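You operate a simulated robot arm through the tools that you are given. There is no shell and no other tool. Be economical: measure what you need, move in short steps, check, and stop when the job is done.

You run a simulated robot arm. Do the job below in one go: nothing can be reset, and whatever is moved stays where it is left.

## Task
With the rig off, set the limit collar by the card; run the rod out and home, switch off.

Only the result counts: the job must be done as asked and must still hold three seconds after the hand-in. Knocking over, shifting, dropping, spilling or breaking anything else fails it.

## Robot
A 5-joint arm with a two-finger parallel gripper, fixed in place. Base frame: the origin is at the foot of the arm, x ahead of it, y to its left, z up; the work surface is at about z = 4. Lengths are in mm, angles in degrees, forces in N, time in s.
With the tool pointing down near the work surface it reaches from about 260 to 680 mm from the base axis. Its first joint turns from -66.0 to 66.0 degrees. The tool tilts only in the upright plane through the base axis and itself; it spins freely about its own axis. Payload 2.9 kg.
The tool frame sits at the grasp point between the pads (the TCP): z along the fingers, y along the line on which they close. The tips reach 30 mm beyond it. Largest opening 110 mm; finger width 20, thickness 10; the body of the gripper, 48 by 112 mm, starts 55 mm behind the TCP.
Orientation is that of the tool frame in the base frame, as a unit quaternion [x, y, z, w]. With the fingers straight down and closing along the base's y, the tool's x points along the base's -x, its y along +y and its z along -z.

## Interface
- The arm moves only by the tool step_arm. Its argument "motion" is one flat list of numbers, 7 for each row, row after row: the shift along the tool's x, y, z in mm, then the turn, a rotation vector about the tool's x, y, z in degrees, then the opening, from 0 (shut) to 1 (fully open). In form: [x, y, z, wx, wy, wz, gripper, x, y, z, wx, wy, wz, gripper, ...]. A call has 1 to 10 rows; each row is the pose to reach, as a shift and turn from the pose commanded when the call began, along the tool's axes at that moment. Each row takes 0.2 s and may step no farther than 50 mm and 8.6 degrees from the row before; otherwise, or with a gripper value out of range, the whole call is refused. Where a pose cannot be reached the arm comes as near as it can. A force on the tool above 70 N (or 10 N above the force at the start of the call, whichever is more), or a blocked arm, ends the call early, and 0.2 s more pass. The fingers move at their own pace (about 108 mm/s each) and stop on an object; they squeeze with about 38 N. The grip force told is the motor's: it shows also when the fingers shut on nothing. Time passes only in rows, and 0.2 s behind the last, so rows that repeat a pose let the fingers close. The reply holds the time, the measured pose of the TCP, the force on the tool along the base axes, the opening and the grip force, in the units named above and with some noise, and new pictures: "views" is both (left out), scene, wrist or none.
- Cameras (640 x 400 px; columns grow to the right, rows downward): "scene" is fixed at [47.5, -465.1, 603]; the picture's right is [0.64, -0.77, 0.00], its down [-0.43, -0.36, -0.83] and it looks along [0.63, 0.53, -0.56] (base axes); focal length 330 px, centre (320, 200). "wrist" rides on the gripper at [72, 17, -103] in the tool frame; the picture's right is [-0.23, 0.97, 0.00], its down [-0.76, -0.18, -0.62] and it looks along [-0.61, -0.14, 0.78] (tool axes); focal length 222 px, centre (320, 200). There is no depth. A picture from a camera that has moved, and an enlarged one, comes with that camera's place and axes in the base frame and with its lens.
- inspect(camera, box): a new picture of the part [left, top, right, bottom] of that camera's present view, enlarged. It takes no simulated time.
- finish_job(): hands the job in; it is judged then, once.

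Work in short steps. Places have to be worked out from the pictures, the camera data and where the tool is seen: move nearer, look again, correct. Check each grasp and each placing, and mend what went wrong. You have 120 turns and 170 pictures in all, those below and enlarged ones among them. Open the gripper and draw the arm clear of the work before you hand the job in, unless the task says otherwise; then end with one line.

The tools are called after "Call:" as a command line: name --argument value ..., lists and objects as JSON in quotes. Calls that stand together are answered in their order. step_arm: Moves the arm, as the interface text tells. Its arguments: {"type":"object","properties":{"motion":{"type":"array","items":{"type":"number"}},"views":{"type":"string","enum":["both","scene","wrist","none"]}},"required":["motion"]} The other tools are called the same way: inspect (camera, box) takes an enlarged picture of a part of a camera's view; finish_job () hands the job in.

At the start:

```text
time: 0.0
eef_pos: [450.4, -81.1, 325.4]
ee_rot: [-0.001, 1.0, 0.0, 0.0]
force: [-0.1, 0.4, 0.2]
finger_gap: 109.8
grasp_force: 0.0
```

scene: 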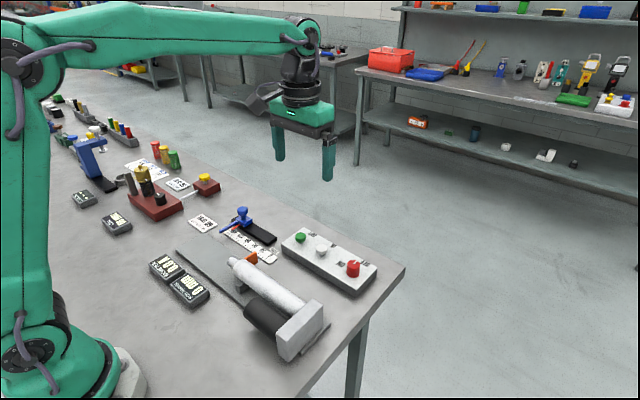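
wrist: 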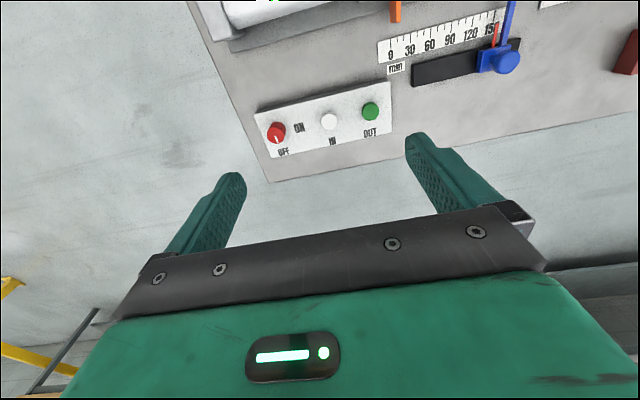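

The pictures show a cylinder with a scale and a blue slider collar, a box with OFF/ON, IN and OUT controls, and several cards. I'll enlarge the relevant parts first.

Call:
inspect --camera "scene" --box '[170, 170, 290, 245]'

Call:
inspect --camera "scene" --box '[140, 220, 400, 382]'

Call:
inspect --camera "wrist" --box '[200, 0, 640, 200]'

Call:
inspect --camera "scene" --box '[40, 80, 230, 240]'

```text
5.33 times, centred on (230, 208) of scene
camera zoom: at [47.5, -465.1, 603.0], right [0.64, -0.77, 0.0], down [-0.43, -0.36, -0.83], along [0.63, 0.53, -0.56], focal length 1763 px, centre (800, 160)
```

zoom: 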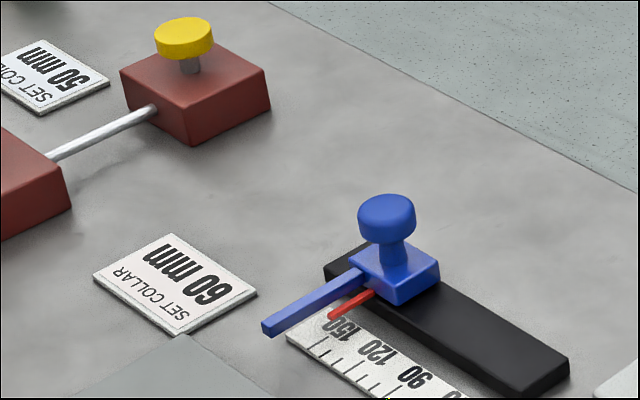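

```text
2.46 times, centred on (270, 301) of scene
camera zoom: at [47.5, -465.1, 603.0], right [0.64, -0.77, 0.0], down [-0.43, -0.36, -0.83], along [0.63, 0.53, -0.56], focal length 814 px, centre (443, -49)
```

zoom: 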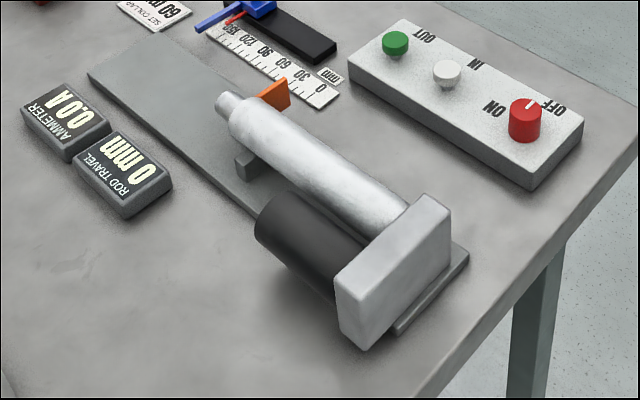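

```text
1.45 times, centred on (420, 100) of wrist
camera zoom: at [378.8, -66.2, 429.1], right [0.23, 0.97, 0.0], down [0.76, -0.18, 0.62], along [0.61, -0.14, -0.78], focal length 323 px, centre (174, 346)
```

zoom: 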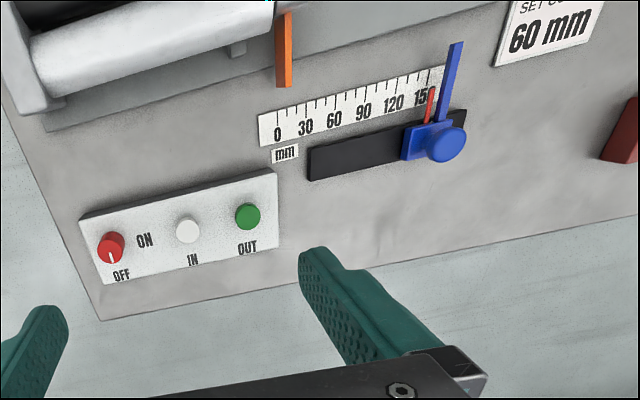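

```text
2.50 times, centred on (135, 160) of scene
camera zoom: at [47.5, -465.1, 603.0], right [0.64, -0.77, 0.0], down [-0.43, -0.36, -0.83], along [0.63, 0.53, -0.56], focal length 826 px, centre (782, 300)
```

zoom: 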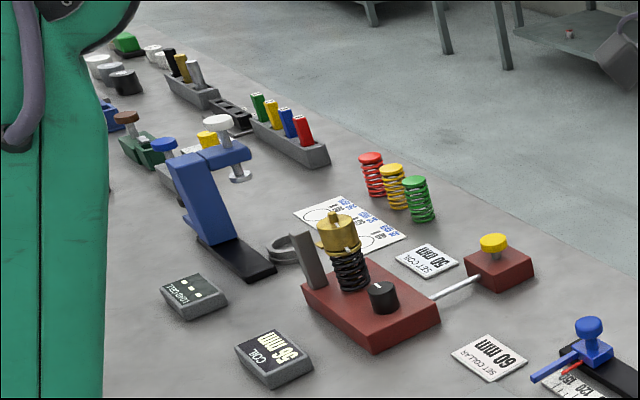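

The card by the rig says 60 mm, and the switch is OFF. The scale runs along +y at x≈427, with 0 at y≈37. I put the blue knob near (477, 175) with its top at z≈72. I'll move above it and look.

Call:
step_arm --motion '[-4, 37, 18, 0, 0, 0, 1, -8, 74, 36, 0, 0, 0, 1, -12, 110, 54, 0, 0, 0, 1, -16, 147, 72, 0, 0, 0, 1, -20, 183, 90, 0, 0, 0, 1, -24, 220, 108, 0, 0, 0, 1, -27, 256, 125, 0, 0, 0, 1, -27, 256, 125, 0, 0, 0, 1]'

```text
time: 1.8
eef_pos: [477.8, 175.0, 202.6]
ee_rot: [0.0, 1.0, 0.0, 0.0]
force: [0.3, -0.8, -0.1]
finger_gap: 110.0
grasp_force: 0.0
camera wrist: at [405.8, 190.0, 305.9], right [0.23, 0.97, 0.0], down [0.76, -0.18, 0.62], along [0.61, -0.14, -0.78], focal length 222 px, centre (320, 200)
```

scene: 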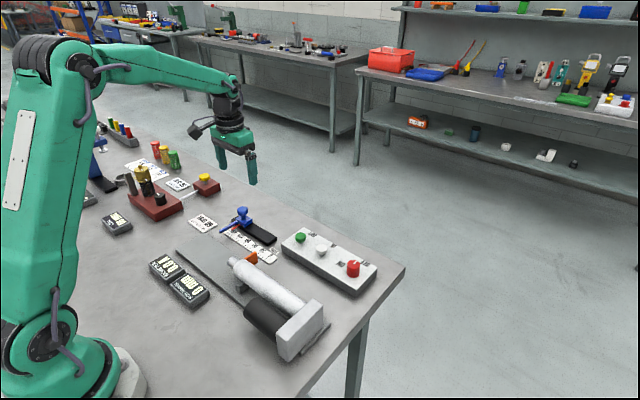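
wrist: 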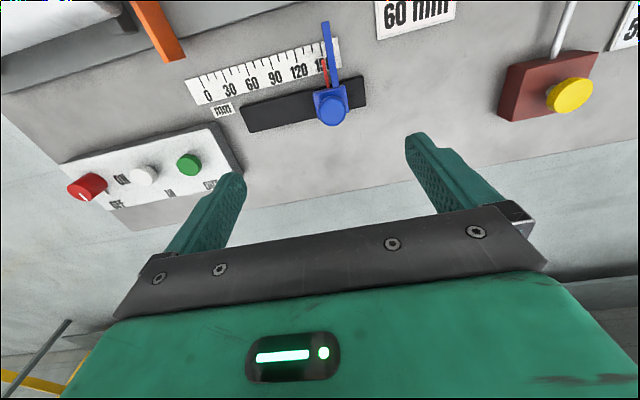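

From here the knob looks to be at about (479, 187) with its top at z≈63. I'll centre over it, go part way down and check.

Call:
step_arm --motion '[-1, 12, 40, 0, 0, 0, 1, -1, 12, 80, 0, 0, 0, 1, -1, 12, 100, 0, 0, 0, 1, -1, 12, 100, 0, 0, 0, 1]'

Call:
inspect --camera "scene" --box '[170, 150, 310, 270]'

```text
time: 2.8
eef_pos: [478.0, 184.5, 100.7]
ee_rot: [0.0, 1.0, 0.0, 0.0]
force: [-1.0, 0.5, 0.4]
finger_gap: 110.1
grasp_force: 0.1
camera wrist: at [405.9, 199.7, 203.3], right [0.23, 0.97, 0.0], down [0.76, -0.18, 0.62], along [0.61, -0.14, -0.78], focal length 222 px, centre (320, 200)
```

scene: 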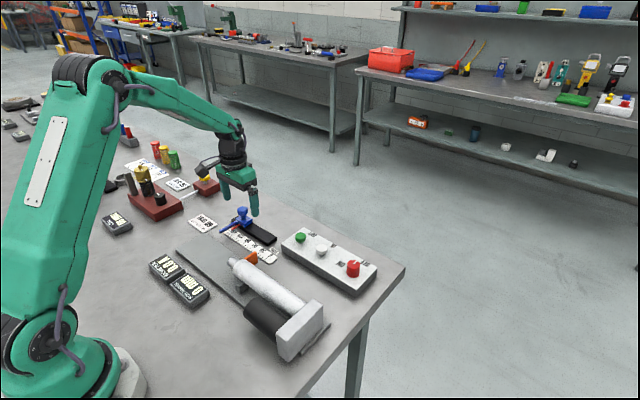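
wrist: 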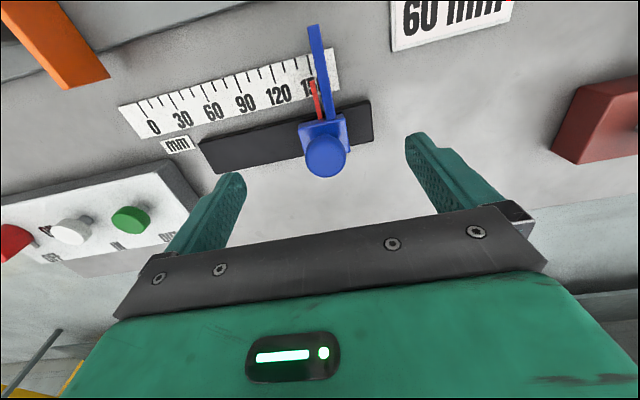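

```text
3.33 times, centred on (240, 210) of scene
camera zoom: at [47.5, -465.1, 603.0], right [0.64, -0.77, 0.0], down [-0.43, -0.36, -0.83], along [0.63, 0.53, -0.56], focal length 1102 px, centre (587, 167)
```

zoom: 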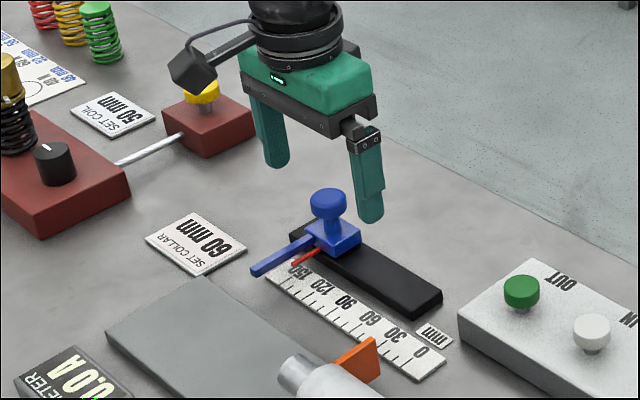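

The knob is at (479, 187), so I'm aligned. I'll lower to z≈65 and close on it.

Call:
step_arm --motion '[-1, 2, 20, 0, 0, 0, 1, -1, 2, 36, 0, 0, 0, 1, -1, 2, 36, 0, 0, 0, 0.7, -1, 2, 36, 0, 0, 0, 0.4, -1, 2, 36, 0, 0, 0, 0.15, -1, 2, 36, 0, 0, 0, 0.1, -1, 2, 36, 0, 0, 0, 0.1]'

Call:
inspect --camera "scene" --box '[170, 170, 290, 270]'

```text
time: 4.4
eef_pos: [479.3, 187.8, 63.7]
ee_rot: [0.0, 1.0, 0.0, 0.0]
force: [0.6, 1.0, -4.5]
finger_gap: 29.5
grasp_force: 44.7
camera wrist: at [407.1, 202.4, 166.7], right [0.23, 0.97, 0.0], down [0.76, -0.18, 0.62], along [0.61, -0.14, -0.78], focal length 222 px, centre (320, 200)
```

scene: 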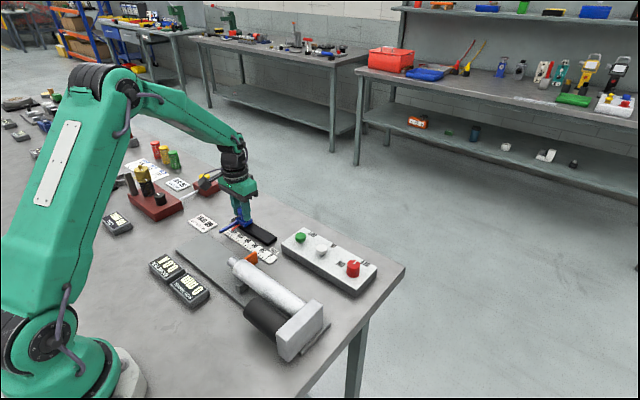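
wrist: 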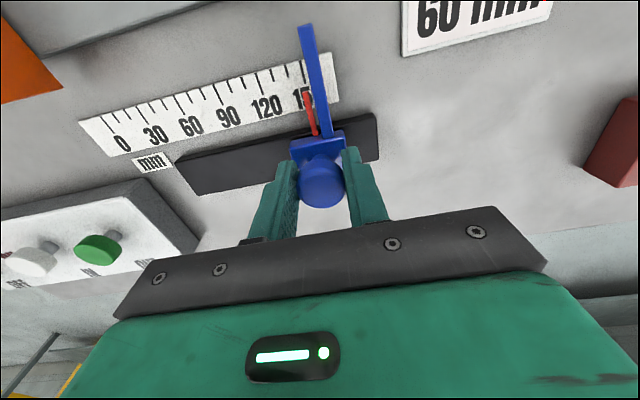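

```text
4.00 times, centred on (230, 220) of scene
camera zoom: at [47.5, -465.1, 603.0], right [0.64, -0.77, 0.0], down [-0.43, -0.36, -0.83], along [0.63, 0.53, -0.56], focal length 1322 px, centre (680, 120)
```

zoom: 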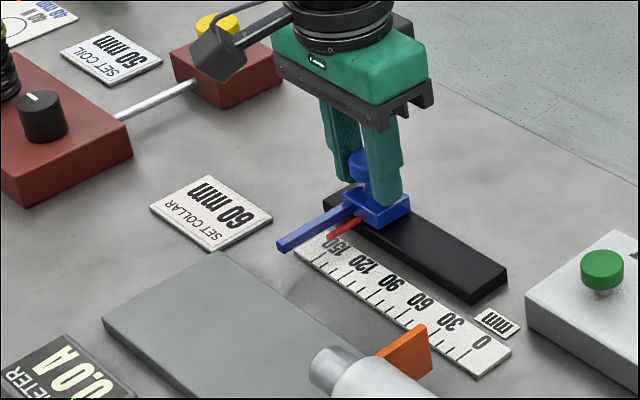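

The knob is gripped. I'll slide the collar 70 mm towards lower readings and then read the scale.

Call:
step_arm --motion '[0, -10, 0, 0, 0, 0, 0.1, 0, -20, 0, 0, 0, 0, 0.1, 0, -30, 0, 0, 0, 0, 0.1, 0, -40, 0, 0, 0, 0, 0.1, 0, -50, 0, 0, 0, 0, 0.1, 0, -60, 0, 0, 0, 0, 0.1, 0, -70, 0, 0, 0, 0, 0.1, 0, -70, 0, 0, 0, 0, 0.1]'

Call:
inspect --camera "wrist" --box '[160, 0, 480, 200]'

```text
time: 6.2
eef_pos: [479.0, 117.3, 62.7]
ee_rot: [0.0, 1.0, -0.002, -0.003]
force: [-13.2, -0.5, -8.8]
finger_gap: 29.3
grasp_force: 44.8
camera wrist: at [407.7, 133.3, 167.1], right [0.23, 0.97, 0.0], down [0.76, -0.18, 0.62], along [0.6, -0.14, -0.78], focal length 222 px, centre (320, 200)
```

scene: 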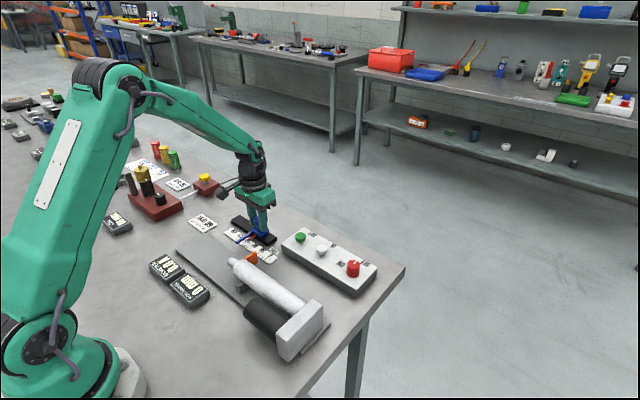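
wrist: 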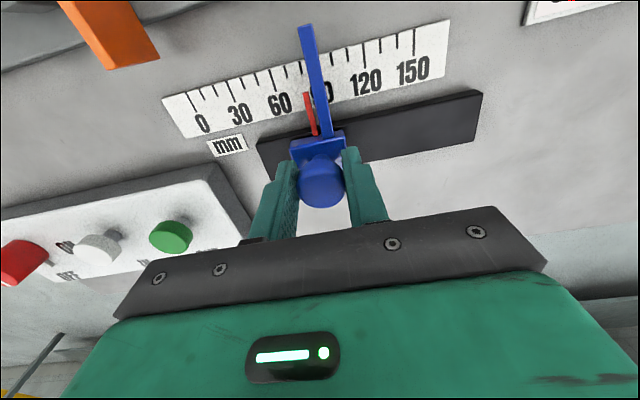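

```text
2.00 times, centred on (320, 100) of wrist
camera zoom: at [407.7, 133.3, 167.1], right [0.23, 0.97, 0.0], down [0.76, -0.18, 0.62], along [0.6, -0.14, -0.78], focal length 444 px, centre (320, 400)
```

zoom: 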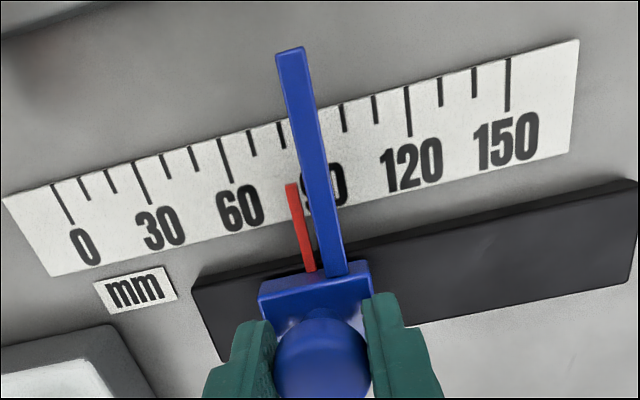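

The pointer reads about 80–81 after allowing for parallax. I'll move 20 mm further, release, rise and check from straight above.

Call:
step_arm --motion '[0, -10, 0, 0, 0, 0, 0.1, 0, -20, 0, 0, 0, 0, 0.1, 0, -20, 0, 0, 0, 0, 0.1, 0, -20, 0, 0, 0, 0, 0.1]'

Call:
inspect --camera "wrist" --box '[160, 0, 480, 200]'

```text
time: 7.2
eef_pos: [479.1, 97.4, 62.9]
ee_rot: [0.0, 1.0, -0.001, -0.001]
force: [-11.5, 1.1, -13.9]
finger_gap: 29.3
grasp_force: 45.1
camera wrist: at [407.6, 113.6, 167.0], right [0.23, 0.97, 0.0], down [0.76, -0.18, 0.62], along [0.6, -0.14, -0.78], focal length 222 px, centre (320, 200)
```

scene: 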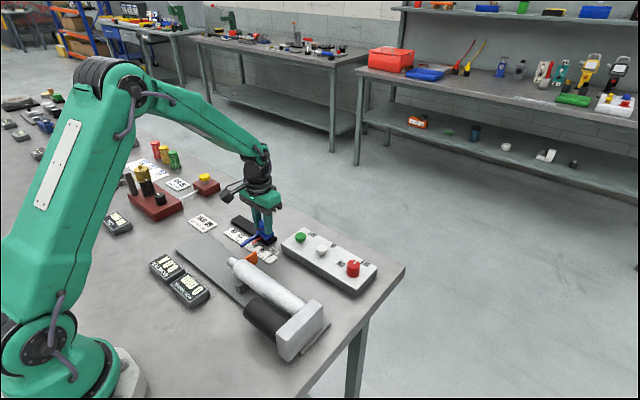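
wrist: 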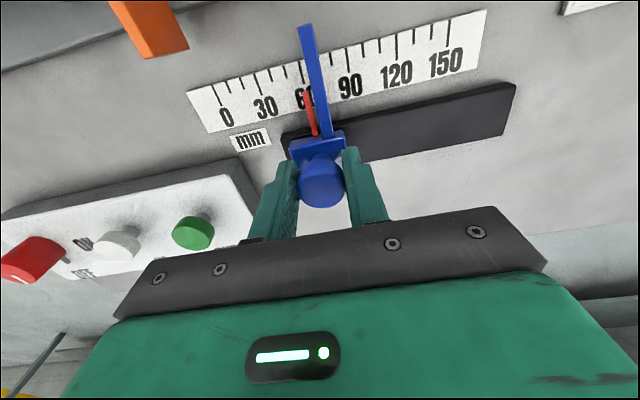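

```text
2.00 times, centred on (320, 100) of wrist
camera zoom: at [407.6, 113.6, 167.0], right [0.23, 0.97, 0.0], down [0.76, -0.18, 0.62], along [0.6, -0.14, -0.78], focal length 444 px, centre (320, 400)
```

zoom: 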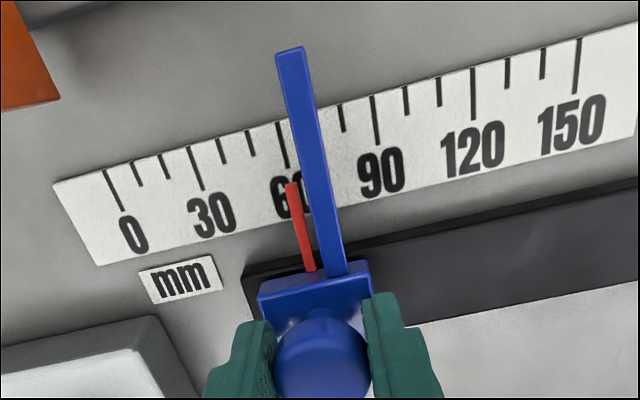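

The pointer appears right on the 60 mark, but the view is slightly oblique. I'll release, rise and shift so the camera looks squarely down on the pointer.

Call:
step_arm --motion '[0, 0, 0, 0, 0, 0, 0.3, 0, 0, 0, 0, 0, 0, 0.55, 0, 0, -40, 0, 0, 0, 0.55, 0, -16, -60, 0, 0, 0, 0.55, 0, -16, -60, 0, 0, 0, 0.55]' --views "none"

Call:
inspect --camera "wrist" --box '[220, 0, 460, 150]'

Call:
inspect --camera "scene" --box '[140, 200, 300, 300]'

```text
time: 8.4
eef_pos: [479.8, 81.9, 125.8]
ee_rot: [0.0, 1.0, 0.0, 0.0]
force: [0.2, 0.6, 0.1]
finger_gap: 60.5
grasp_force: 0.0
```

```text
2.67 times, centred on (340, 75) of wrist
camera zoom: at [407.3, 97.2, 228.1], right [0.23, 0.97, 0.0], down [0.76, -0.18, 0.62], along [0.61, -0.14, -0.78], focal length 592 px, centre (267, 533)
```

zoom: 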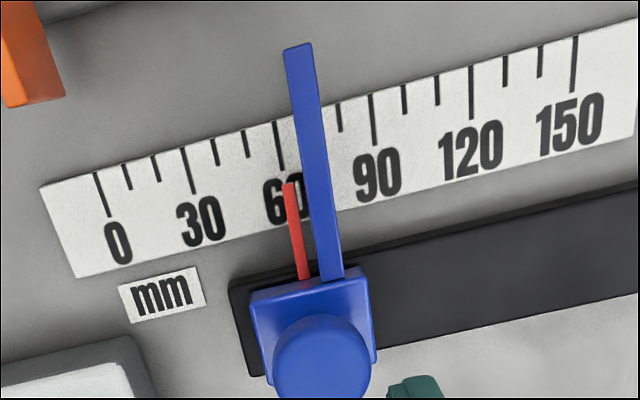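

```text
4.00 times, centred on (220, 250) of scene
camera zoom: at [47.5, -465.1, 603.0], right [0.64, -0.77, 0.0], down [-0.43, -0.36, -0.83], along [0.63, 0.53, -0.56], focal length 1322 px, centre (720, 0)
```

zoom: 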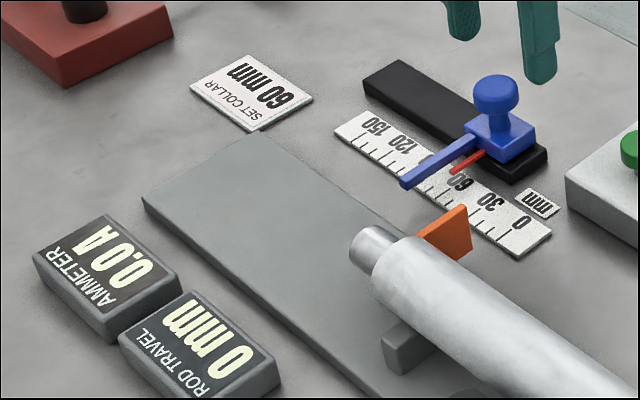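

The pointer is at roughly 60.5–61, so I'll enlarge more to measure it.

Call:
inspect --camera "wrist" --box '[300, 30, 364, 70]'

```text
10.00 times, centred on (332, 50) of wrist
camera zoom: at [407.3, 97.2, 228.1], right [0.23, 0.97, 0.0], down [0.76, -0.18, 0.62], along [0.61, -0.14, -0.78], focal length 2221 px, centre (200, 1700)
```

zoom: 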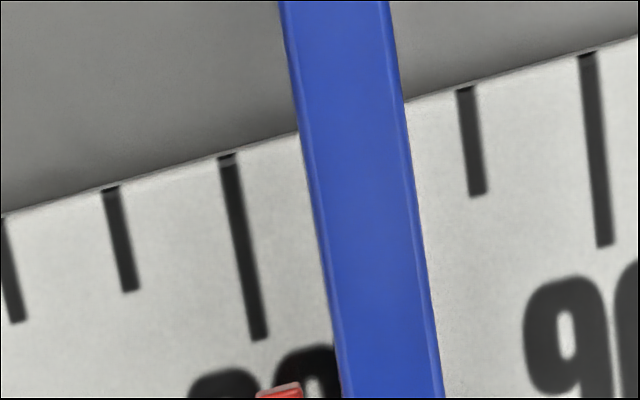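

Measured, the pointer sits about +0.9 mm past 60. I'll regrip 1 mm lower so closing the fingers corrects it, then recheck.

Call:
step_arm --motion '[0, 15, 0, 0, 0, 0, 0.6, 0, 15, 30, 0, 0, 0, 0.6, 0, 15, 60, 0, 0, 0, 0.6, 0, 15, 60, 0, 0, 0, 0.3, 0, 15, 60, 0, 0, 0, 0.1, 0, 15, 60, 0, 0, 0, 0.1, 0, 15, 60, 0, 0, 0, 0.1]' --views "none"

Call:
step_arm --motion '[0, 0, 0, 0, 0, 0, 0.3, 0, 0, 0, 0, 0, 0, 0.55, 0, 0, -40, 0, 0, 0, 0.55, 0, -16, -60, 0, 0, 0, 0.55, 0, -16, -60, 0, 0, 0, 0.55]' --views "none"

Call:
inspect --camera "wrist" --box '[300, 40, 364, 80]'

```text
time: 10.0
eef_pos: [479.0, 96.3, 66.5]
ee_rot: [-0.003, 1.0, 0.0, 0.001]
force: [1.7, 26.4, -6.9]
finger_gap: 29.5
grasp_force: 45.2
```

```text
time: 11.2
eef_pos: [479.0, 81.2, 126.0]
ee_rot: [-0.001, 1.0, 0.0, 0.001]
force: [0.3, -1.3, -0.4]
finger_gap: 60.3
grasp_force: 0.1
```

```text
10.00 times, centred on (332, 60) of wrist
camera zoom: at [407.1, 96.5, 229.0], right [0.23, 0.97, 0.0], down [0.76, -0.18, 0.62], along [0.61, -0.14, -0.78], focal length 2221 px, centre (200, 1600)
```

zoom: 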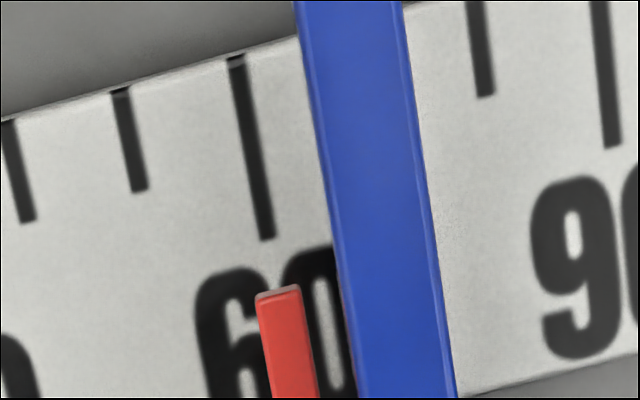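

The pointer is now within about 0.3 mm of 60. Next is the OFF/ON knob, estimated near (509, -173). I'll move above it and look.

Call:
step_arm --motion '[0, 0, -20, 0, 0, 0, 0.55, -5, -45, -24, 0, 0, 0, 0.55, -10, -90, -24, 0, 0, 0, 0.55, -15, -135, -24, 0, 0, 0, 0.55, -20, -180, -24, 0, 0, 0, 0.55, -25, -222, -24, 0, 0, 0, 0.55, -30, -254, -24, 0, 0, 0, 0.55, -30, -254, -24, 0, 0, 0, 0.55]'

Call:
inspect --camera "scene" --box '[265, 210, 405, 310]'

```text
time: 13.0
eef_pos: [508.8, -173.6, 149.6]
ee_rot: [-0.001, 1.0, 0.0, -0.001]
force: [0.7, 0.5, 1.0]
finger_gap: 60.6
grasp_force: 0.1
camera wrist: at [437.3, -158.7, 252.2], right [0.23, 0.97, 0.0], down [0.76, -0.18, 0.62], along [0.61, -0.14, -0.78], focal length 222 px, centre (320, 200)
```

scene: 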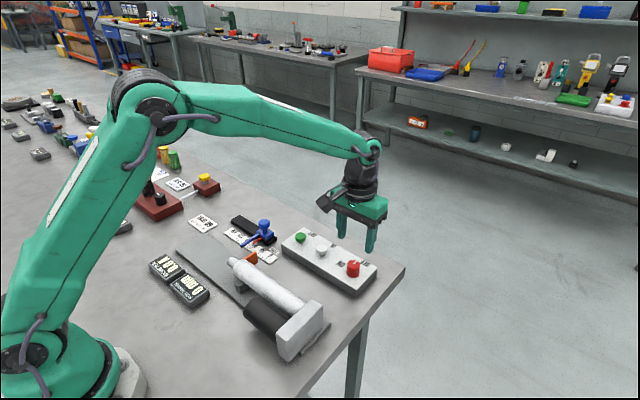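
wrist: 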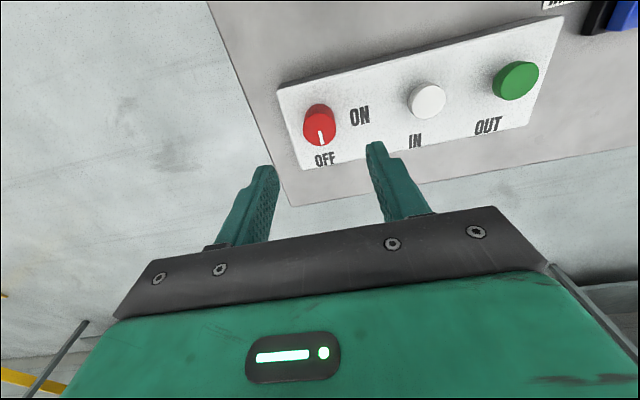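

```text
4.00 times, centred on (335, 260) of scene
camera zoom: at [47.5, -465.2, 603.0], right [0.64, -0.77, 0.0], down [-0.43, -0.36, -0.83], along [0.63, 0.53, -0.56], focal length 1322 px, centre (260, -40)
```

zoom: 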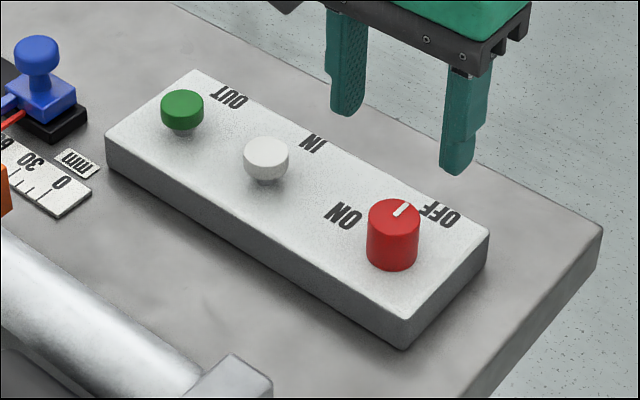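

The marker points at OFF (+x) and ON is on the +y side, so it takes about a quarter turn counter-clockwise from above. I'll enlarge the knob to pin down its position.

Call:
inspect --camera "wrist" --box '[260, 40, 580, 240]'

```text
2.00 times, centred on (420, 140) of wrist
camera zoom: at [437.3, -158.7, 252.2], right [0.23, 0.97, 0.0], down [0.76, -0.18, 0.62], along [0.61, -0.14, -0.78], focal length 444 px, centre (120, 320)
```

zoom: 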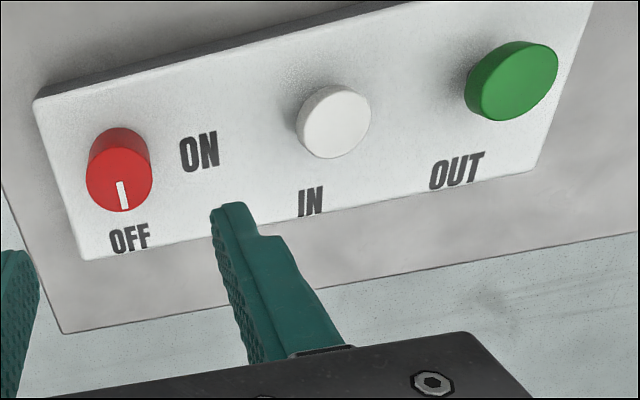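

The knob is at (511, -175.6) with its top at z≈60 and about 28 mm across. I'll descend over it and grip.

Call:
step_arm --motion '[-2, -2, 40, 0, 0, 0, 0.55, -2, -2, 70, 0, 0, 0, 0.55, -2, -2, 80, 0, 0, 0, 0.55, -2, -2, 80, 0, 0, 0, 0.3, -2, -2, 80, 0, 0, 0, 0.15, -2, -2, 80, 0, 0, 0, 0.15, -2, -2, 80, 0, 0, 0, 0.15]'

```text
time: 14.6
eef_pos: [511.6, -174.7, 68.3]
ee_rot: [-0.001, 1.0, 0.0, 0.0]
force: [0.0, 14.3, -0.5]
finger_gap: 29.5
grasp_force: 45.1
camera wrist: at [438.6, -159.3, 171.3], right [0.23, 0.97, 0.0], down [0.76, -0.18, 0.62], along [0.61, -0.14, -0.78], focal length 222 px, centre (320, 200)
```

scene: 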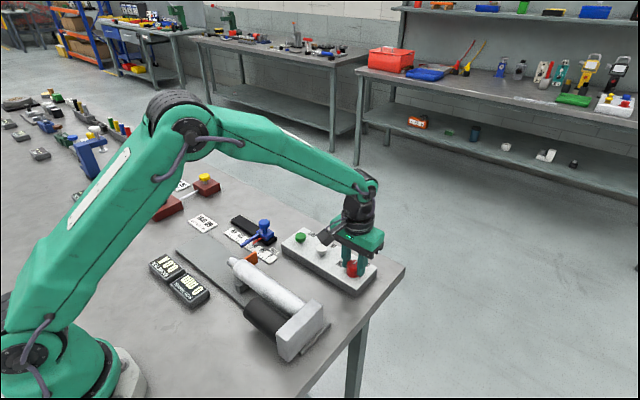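
wrist: 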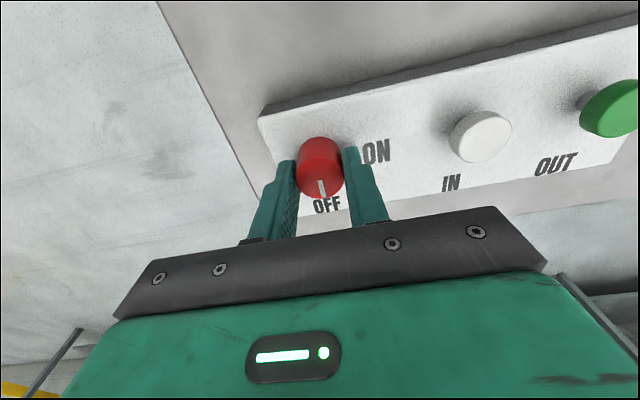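

Gripped and nearly centred. I'll turn counter-clockwise from above (negative about tool z).

Call:
step_arm --motion '[0, 1, 0, 0, 0, -8, 0.15, 0, 1, 0, 0, 0, -16, 0.15, 0, 1, 0, 0, 0, -24, 0.15, 0, 1, 0, 0, 0, -32, 0.15, 0, 1, 0, 0, 0, -40, 0.15, 0, 1, 0, 0, 0, -48, 0.15, 0, 1, 0, 0, 0, -48, 0.15]'

Call:
inspect --camera "wrist" --box '[220, 80, 460, 230]'

```text
time: 16.2
eef_pos: [511.0, -175.1, 66.8]
ee_rot: [-0.407, 0.913, 0.001, -0.001]
force: [-22.4, 2.0, -1.1]
finger_gap: 29.4
grasp_force: 45.2
camera wrist: at [450.3, -218.1, 171.4], right [-0.57, 0.82, 0.0], down [0.64, 0.45, 0.62], along [0.51, 0.36, -0.78], focal length 222 px, centre (320, 200)
```

scene: 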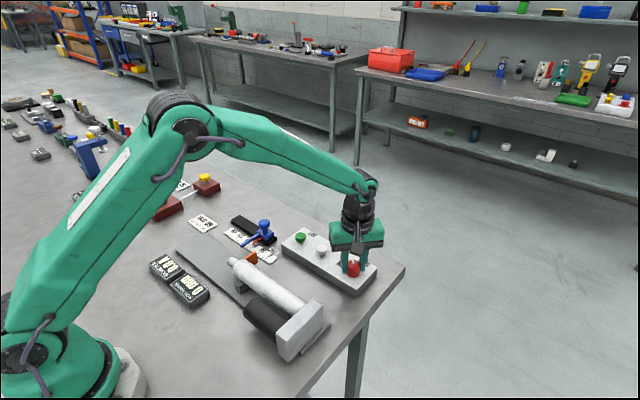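
wrist: 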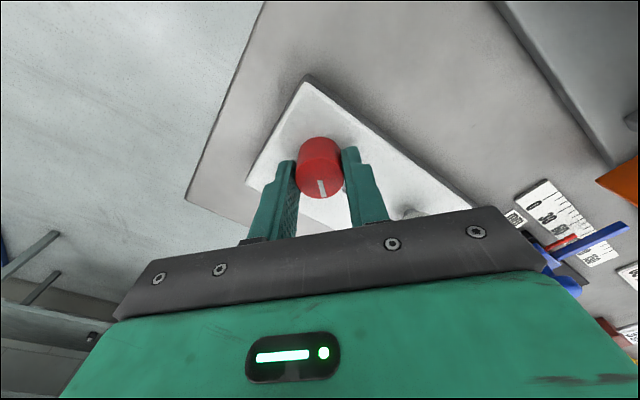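

```text
2.67 times, centred on (340, 155) of wrist
camera zoom: at [450.3, -218.1, 171.4], right [-0.57, 0.82, 0.0], down [0.64, 0.45, 0.62], along [0.51, 0.36, -0.78], focal length 592 px, centre (267, 320)
```

zoom: 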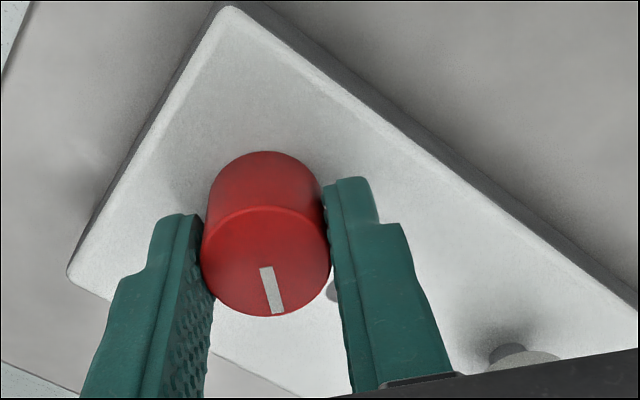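

The knob turns with the gripper. I'll carry on for the remaining 42°, with a small centring shift.

Call:
step_arm --motion '[0.5, 0.6, 0, 0, 0, -8, 0.15, 0.5, 0.6, 0, 0, 0, -16, 0.15, 0.5, 0.6, 0, 0, 0, -24, 0.15, 0.5, 0.6, 0, 0, 0, -32, 0.15, 0.5, 0.6, 0, 0, 0, -38, 0.15, 0.5, 0.6, 0, 0, 0, -42, 0.15, 0.5, 0.6, 0, 0, 0, -42, 0.15]'

Call:
inspect --camera "scene" --box '[140, 210, 400, 372]'

```text
time: 17.8
eef_pos: [510.2, -175.2, 68.2]
ee_rot: [0.707, -0.707, -0.003, 0.001]
force: [-25.1, -15.5, -8.3]
finger_gap: 29.4
grasp_force: 44.6
camera wrist: at [493.8, -247.6, 171.2], right [-0.97, 0.23, 0.0], down [0.18, 0.76, 0.62], along [0.14, 0.61, -0.78], focal length 222 px, centre (320, 200)
```

scene: 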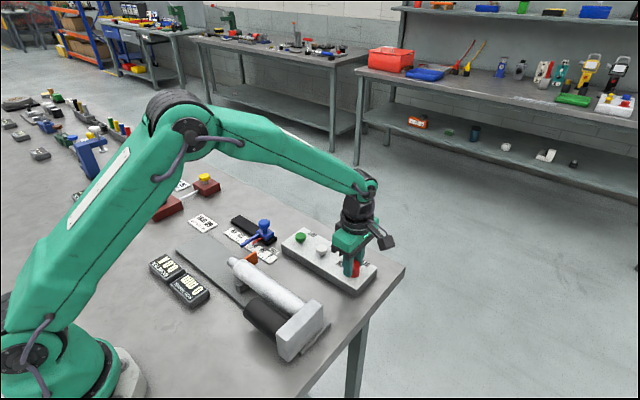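
wrist: 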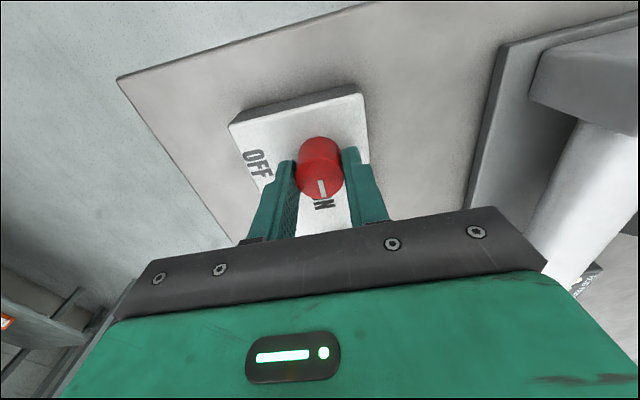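

```text
2.46 times, centred on (270, 291) of scene
camera zoom: at [47.5, -465.2, 603.0], right [0.64, -0.77, 0.0], down [-0.43, -0.36, -0.83], along [0.63, 0.53, -0.56], focal length 814 px, centre (443, -24)
```

zoom: 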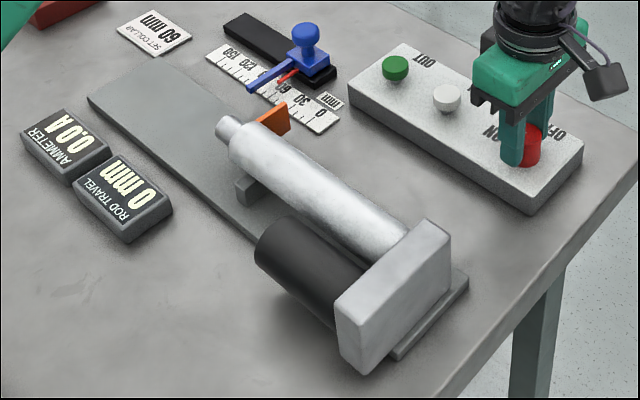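

The marker points to ON. I'll release, rise, move over the green OUT button at (510, -10) and close the fingers to press with them.

Call:
step_arm --motion '[0, 0, 0, 0, 0, 0, 0.3, 0, 0, 0, 0, 0, 0, 0.5, 0, 0, -40, 0, 0, 0, 0.5, -40, 0, -52, 0, 0, 0, 0.3, -85, 0, -52, 0, 0, 0, 0, -130, 0, -52, 0, 0, 0, 0, -165, 0, -52, 0, 0, 0, 0, -165, 0, -40, 0, 0, 0, 0, -165, 0, -40, 0, 0, 0, 0]'

Call:
inspect --camera "scene" --box '[140, 190, 400, 352]'

```text
time: 19.8
eef_pos: [512.4, -9.9, 111.2]
ee_rot: [0.707, -0.707, 0.0, 0.0]
force: [0.1, 0.0, 0.1]
finger_gap: 0.2
grasp_force: 37.6
camera wrist: at [494.5, -82.8, 213.6], right [-0.97, 0.23, 0.0], down [0.18, 0.76, 0.62], along [0.14, 0.61, -0.78], focal length 222 px, centre (320, 200)
```

scene: 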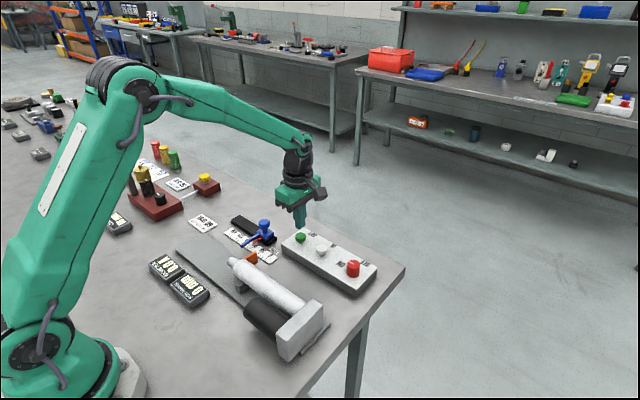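
wrist: 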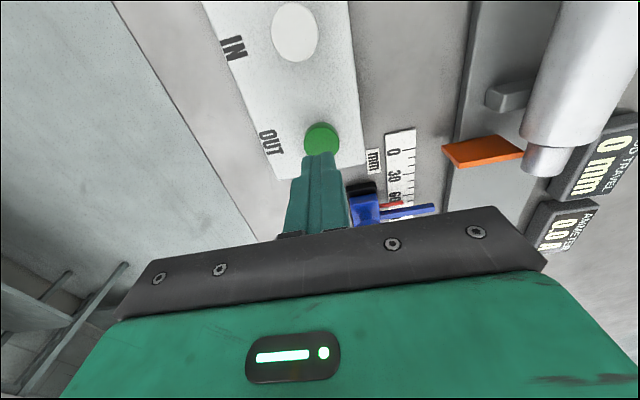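

```text
2.46 times, centred on (270, 271) of scene
camera zoom: at [47.5, -465.1, 603.0], right [0.64, -0.77, 0.0], down [-0.43, -0.36, -0.83], along [0.63, 0.53, -0.56], focal length 814 px, centre (443, 25)
```

zoom: 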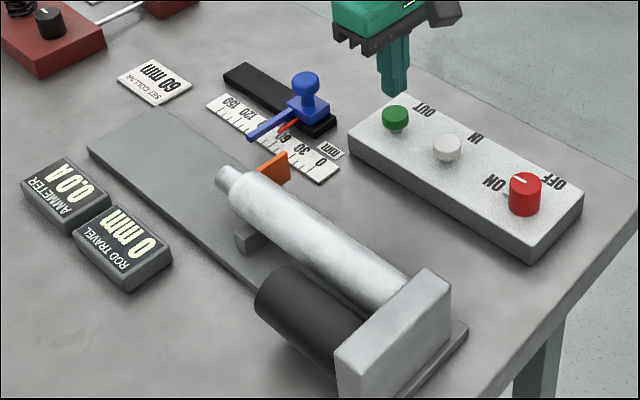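

I'm above the green button. I'll press down slowly and watch the travel and current displays.

Call:
step_arm --motion '[0, 2, 20, 0, 0, 0, 0, 0, 2, 28, 0, 0, 0, 0, 0, 2, 31, 0, 0, 0, 0, 0, 2, 34, 0, 0, 0, 0]'

Call:
inspect --camera "scene" --box '[140, 190, 400, 352]'

```text
time: 20.8
eef_pos: [510.0, -9.9, 74.5]
ee_rot: [-0.707, 0.707, -0.001, 0.001]
force: [0.7, 0.2, 7.2]
finger_gap: 0.1
grasp_force: 37.6
camera wrist: at [492.5, -83.2, 178.9], right [-0.97, 0.23, 0.0], down [0.18, 0.76, 0.62], along [0.14, 0.61, -0.78], focal length 222 px, centre (320, 200)
```

scene: 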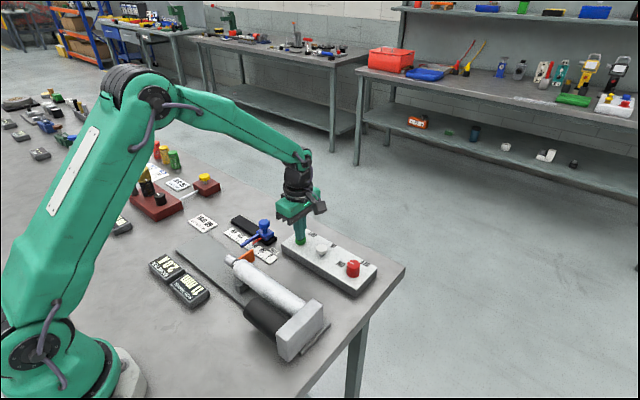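
wrist: 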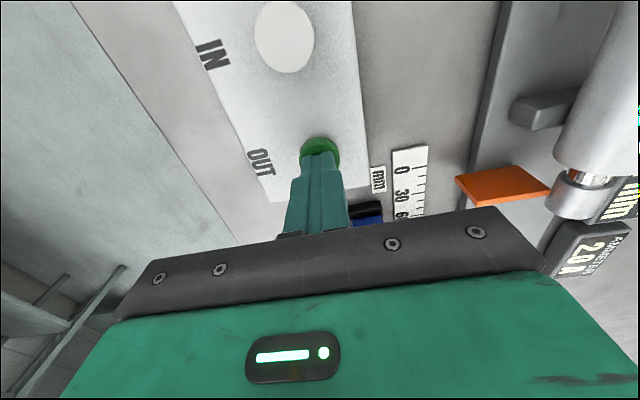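

```text
2.46 times, centred on (270, 271) of scene
camera zoom: at [47.5, -465.1, 603.0], right [0.64, -0.77, 0.0], down [-0.43, -0.36, -0.83], along [0.63, 0.53, -0.56], focal length 814 px, centre (443, 25)
```

zoom: 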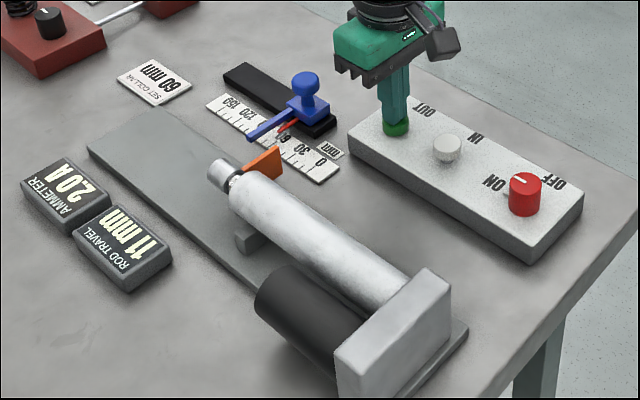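

The rod is running at 11 mm and 2.0 A. I'll hold the button and watch.

Call:
step_arm --motion '[0, 0, 0, 0, 0, 0, 0, 0, 0, 0, 0, 0, 0, 0, 0, 0, 0, 0, 0, 0, 0]' --views "none"

Call:
inspect --camera "scene" --box '[140, 210, 300, 310]'

```text
time: 21.6
eef_pos: [509.3, -10.2, 76.4]
ee_rot: [0.708, -0.706, 0.0, 0.0]
force: [2.6, 0.8, 10.2]
finger_gap: 0.1
grasp_force: 37.8
```

```text
4.00 times, centred on (220, 260) of scene
camera zoom: at [47.4, -465.1, 603.0], right [0.64, -0.77, 0.0], down [-0.43, -0.36, -0.83], along [0.63, 0.53, -0.56], focal length 1322 px, centre (720, -40)
```

zoom: 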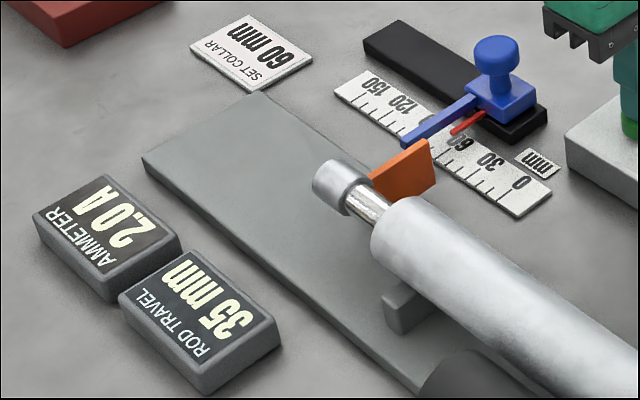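

The rod is at 35 mm, moving at about 30 mm/s. I'll hold 0.8 s more.

Call:
step_arm --motion '[0, 0, 0, 0, 0, 0, 0, 0, 0, 0, 0, 0, 0, 0, 0, 0, 0, 0, 0, 0, 0]' --views "none"

Call:
inspect --camera "scene" --box '[140, 210, 300, 310]'

```text
time: 22.4
eef_pos: [508.5, -9.8, 75.8]
ee_rot: [0.708, -0.706, 0.001, 0.0]
force: [4.4, 1.4, 11.5]
finger_gap: 0.0
grasp_force: 37.6
```

```text
4.00 times, centred on (220, 260) of scene
camera zoom: at [47.4, -465.1, 603.0], right [0.64, -0.77, 0.0], down [-0.43, -0.36, -0.83], along [0.63, 0.53, -0.56], focal length 1322 px, centre (720, -40)
```

zoom: 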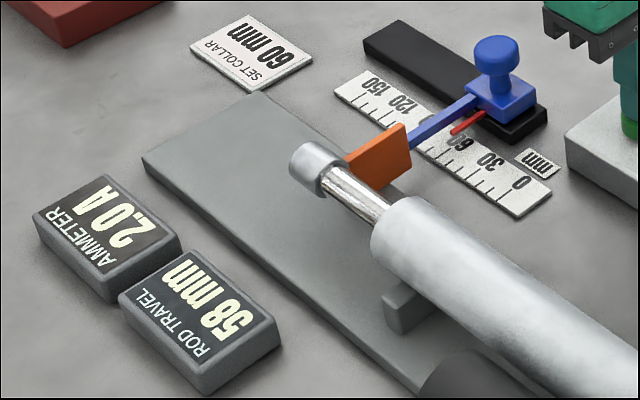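

At 58 mm it's about to meet the collar. I'll hold one more short row.

Call:
step_arm --motion '[0, 0, 0, 0, 0, 0, 0]' --views "none"

Call:
inspect --camera "scene" --box '[140, 210, 300, 310]'

```text
time: 22.8
eef_pos: [510.2, -9.9, 75.2]
ee_rot: [0.707, -0.707, 0.001, -0.001]
force: [5.4, 2.6, 12.1]
finger_gap: 0.0
grasp_force: 38.3
```

```text
4.00 times, centred on (220, 260) of scene
camera zoom: at [47.4, -465.1, 603.0], right [0.64, -0.77, 0.0], down [-0.43, -0.36, -0.83], along [0.63, 0.53, -0.56], focal length 1322 px, centre (720, -40)
```

zoom: 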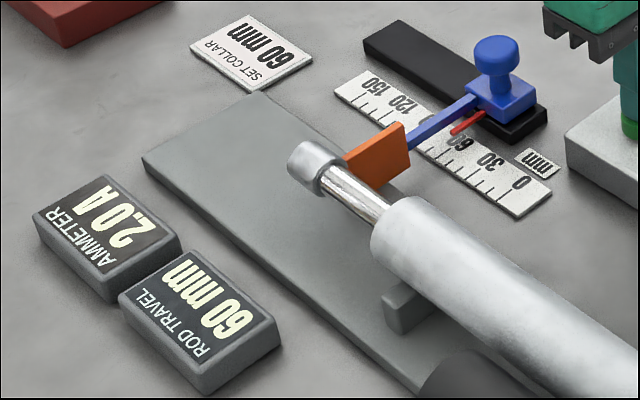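

The travel reads 60 mm at the collar. I'll lift off OUT and check how it rests.

Call:
step_arm --motion '[0, 0, -15, 0, 0, 0, 0, 0, 0, -25, 0, 0, 0, 0]' --views "none"

Call:
inspect --camera "scene" --box '[140, 210, 300, 310]'

```text
time: 23.4
eef_pos: [507.7, -9.1, 100.1]
ee_rot: [-0.707, 0.707, 0.001, -0.001]
force: [-0.7, 0.4, 0.1]
finger_gap: 0.0
grasp_force: 37.2
```

```text
4.00 times, centred on (220, 260) of scene
camera zoom: at [47.5, -465.1, 603.0], right [0.64, -0.77, 0.0], down [-0.43, -0.36, -0.83], along [0.63, 0.53, -0.56], focal length 1322 px, centre (720, -40)
```

zoom: 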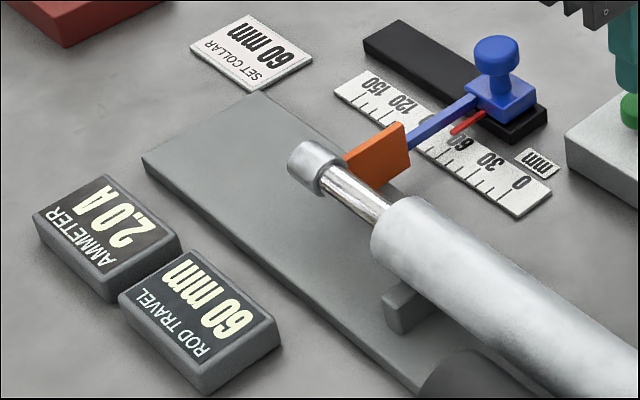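

The OUT command latches: it's stopped at 60 mm and still drawing 2.0 A. I'll go straight to the white IN button and press it.

Call:
step_arm --motion '[35, -2, 0, 0, 0, 0, 0, 71, -2, 0, 0, 0, 0, 0, 71, -2, 17, 0, 0, 0, 0, 71, -2, 21, 0, 0, 0, 0, 71, -2, 25, 0, 0, 0, 0, 71, -2, 0, 0, 0, 0, 0]'

Call:
inspect --camera "scene" --box '[140, 210, 300, 310]'

```text
time: 24.8
eef_pos: [511.8, -80.0, 100.2]
ee_rot: [0.707, -0.707, -0.001, 0.001]
force: [0.2, -0.4, 0.6]
finger_gap: 0.0
grasp_force: 37.3
camera wrist: at [495.5, -152.5, 203.2], right [-0.97, 0.23, 0.0], down [0.18, 0.76, 0.62], along [0.14, 0.61, -0.78], focal length 222 px, centre (320, 200)
```

scene: 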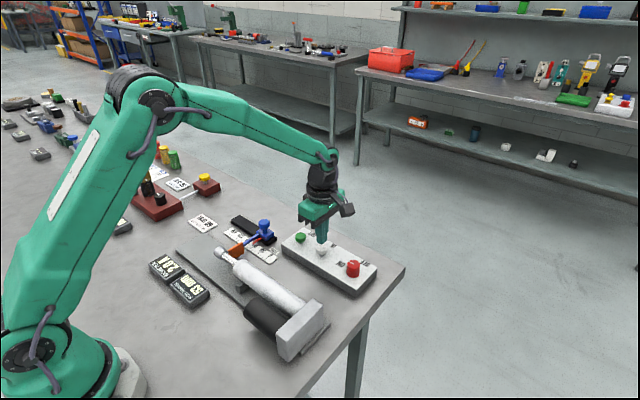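
wrist: 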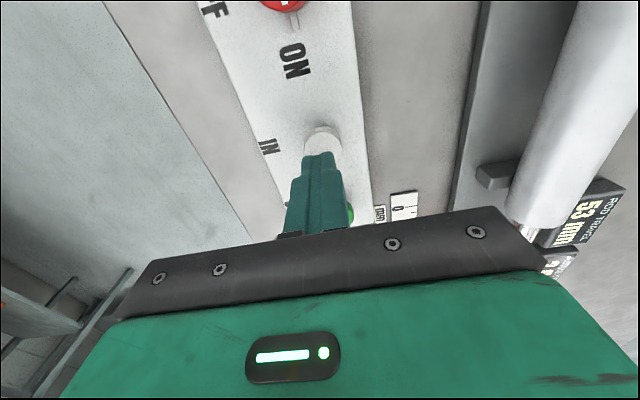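

```text
4.00 times, centred on (220, 260) of scene
camera zoom: at [47.5, -465.1, 603.0], right [0.64, -0.77, 0.0], down [-0.43, -0.36, -0.83], along [0.63, 0.53, -0.56], focal length 1322 px, centre (720, -40)
```

zoom: 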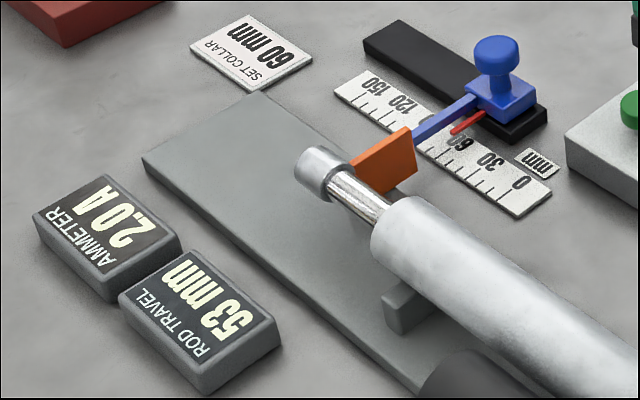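

IN took and the rod is retracting (53 mm). While it returns, I'll move over the switch knob with the fingers open.

Call:
step_arm --motion '[0, 1, -20, 0, 0, 0, 0.3, 45, 1, -20, 0, 0, 0, 0.55, 94, 1, -20, 0, 0, 0, 0.55, 94, 1, -20, 0, 0, 0, 0.55, 94, 1, -20, 0, 0, 0, 0.55, 94, 1, -20, 0, 0, 0, 0.55, 94, 1, -20, 0, 0, 0, 0.55, 94, 1, -20, 0, 0, 0, 0.55]'

Call:
inspect --camera "scene" --box '[140, 210, 300, 310]'

```text
time: 26.6
eef_pos: [510.2, -174.0, 122.7]
ee_rot: [0.707, -0.707, -0.001, 0.001]
force: [0.5, -0.5, 0.3]
finger_gap: 60.6
grasp_force: 0.1
camera wrist: at [493.4, -247.2, 225.2], right [-0.97, 0.23, 0.0], down [0.18, 0.76, 0.62], along [0.14, 0.61, -0.78], focal length 222 px, centre (320, 200)
```

scene: 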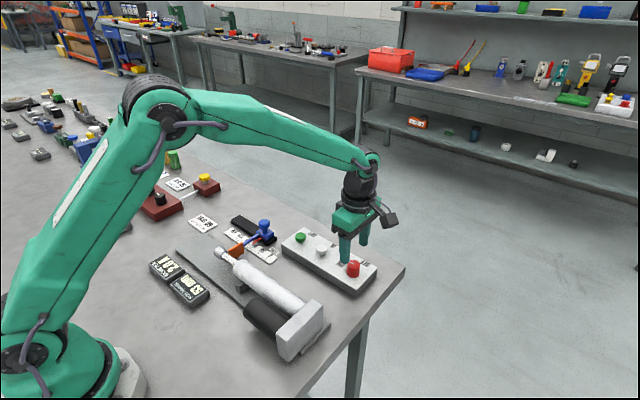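
wrist: 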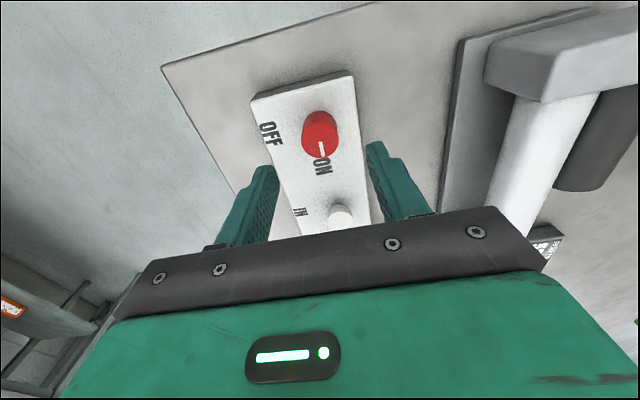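

```text
4.00 times, centred on (220, 260) of scene
camera zoom: at [47.5, -465.1, 603.0], right [0.64, -0.77, 0.0], down [-0.43, -0.36, -0.83], along [0.63, 0.53, -0.56], focal length 1322 px, centre (720, -40)
```

zoom: 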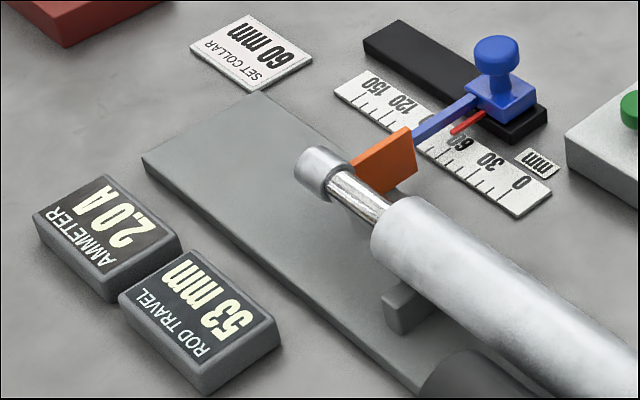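

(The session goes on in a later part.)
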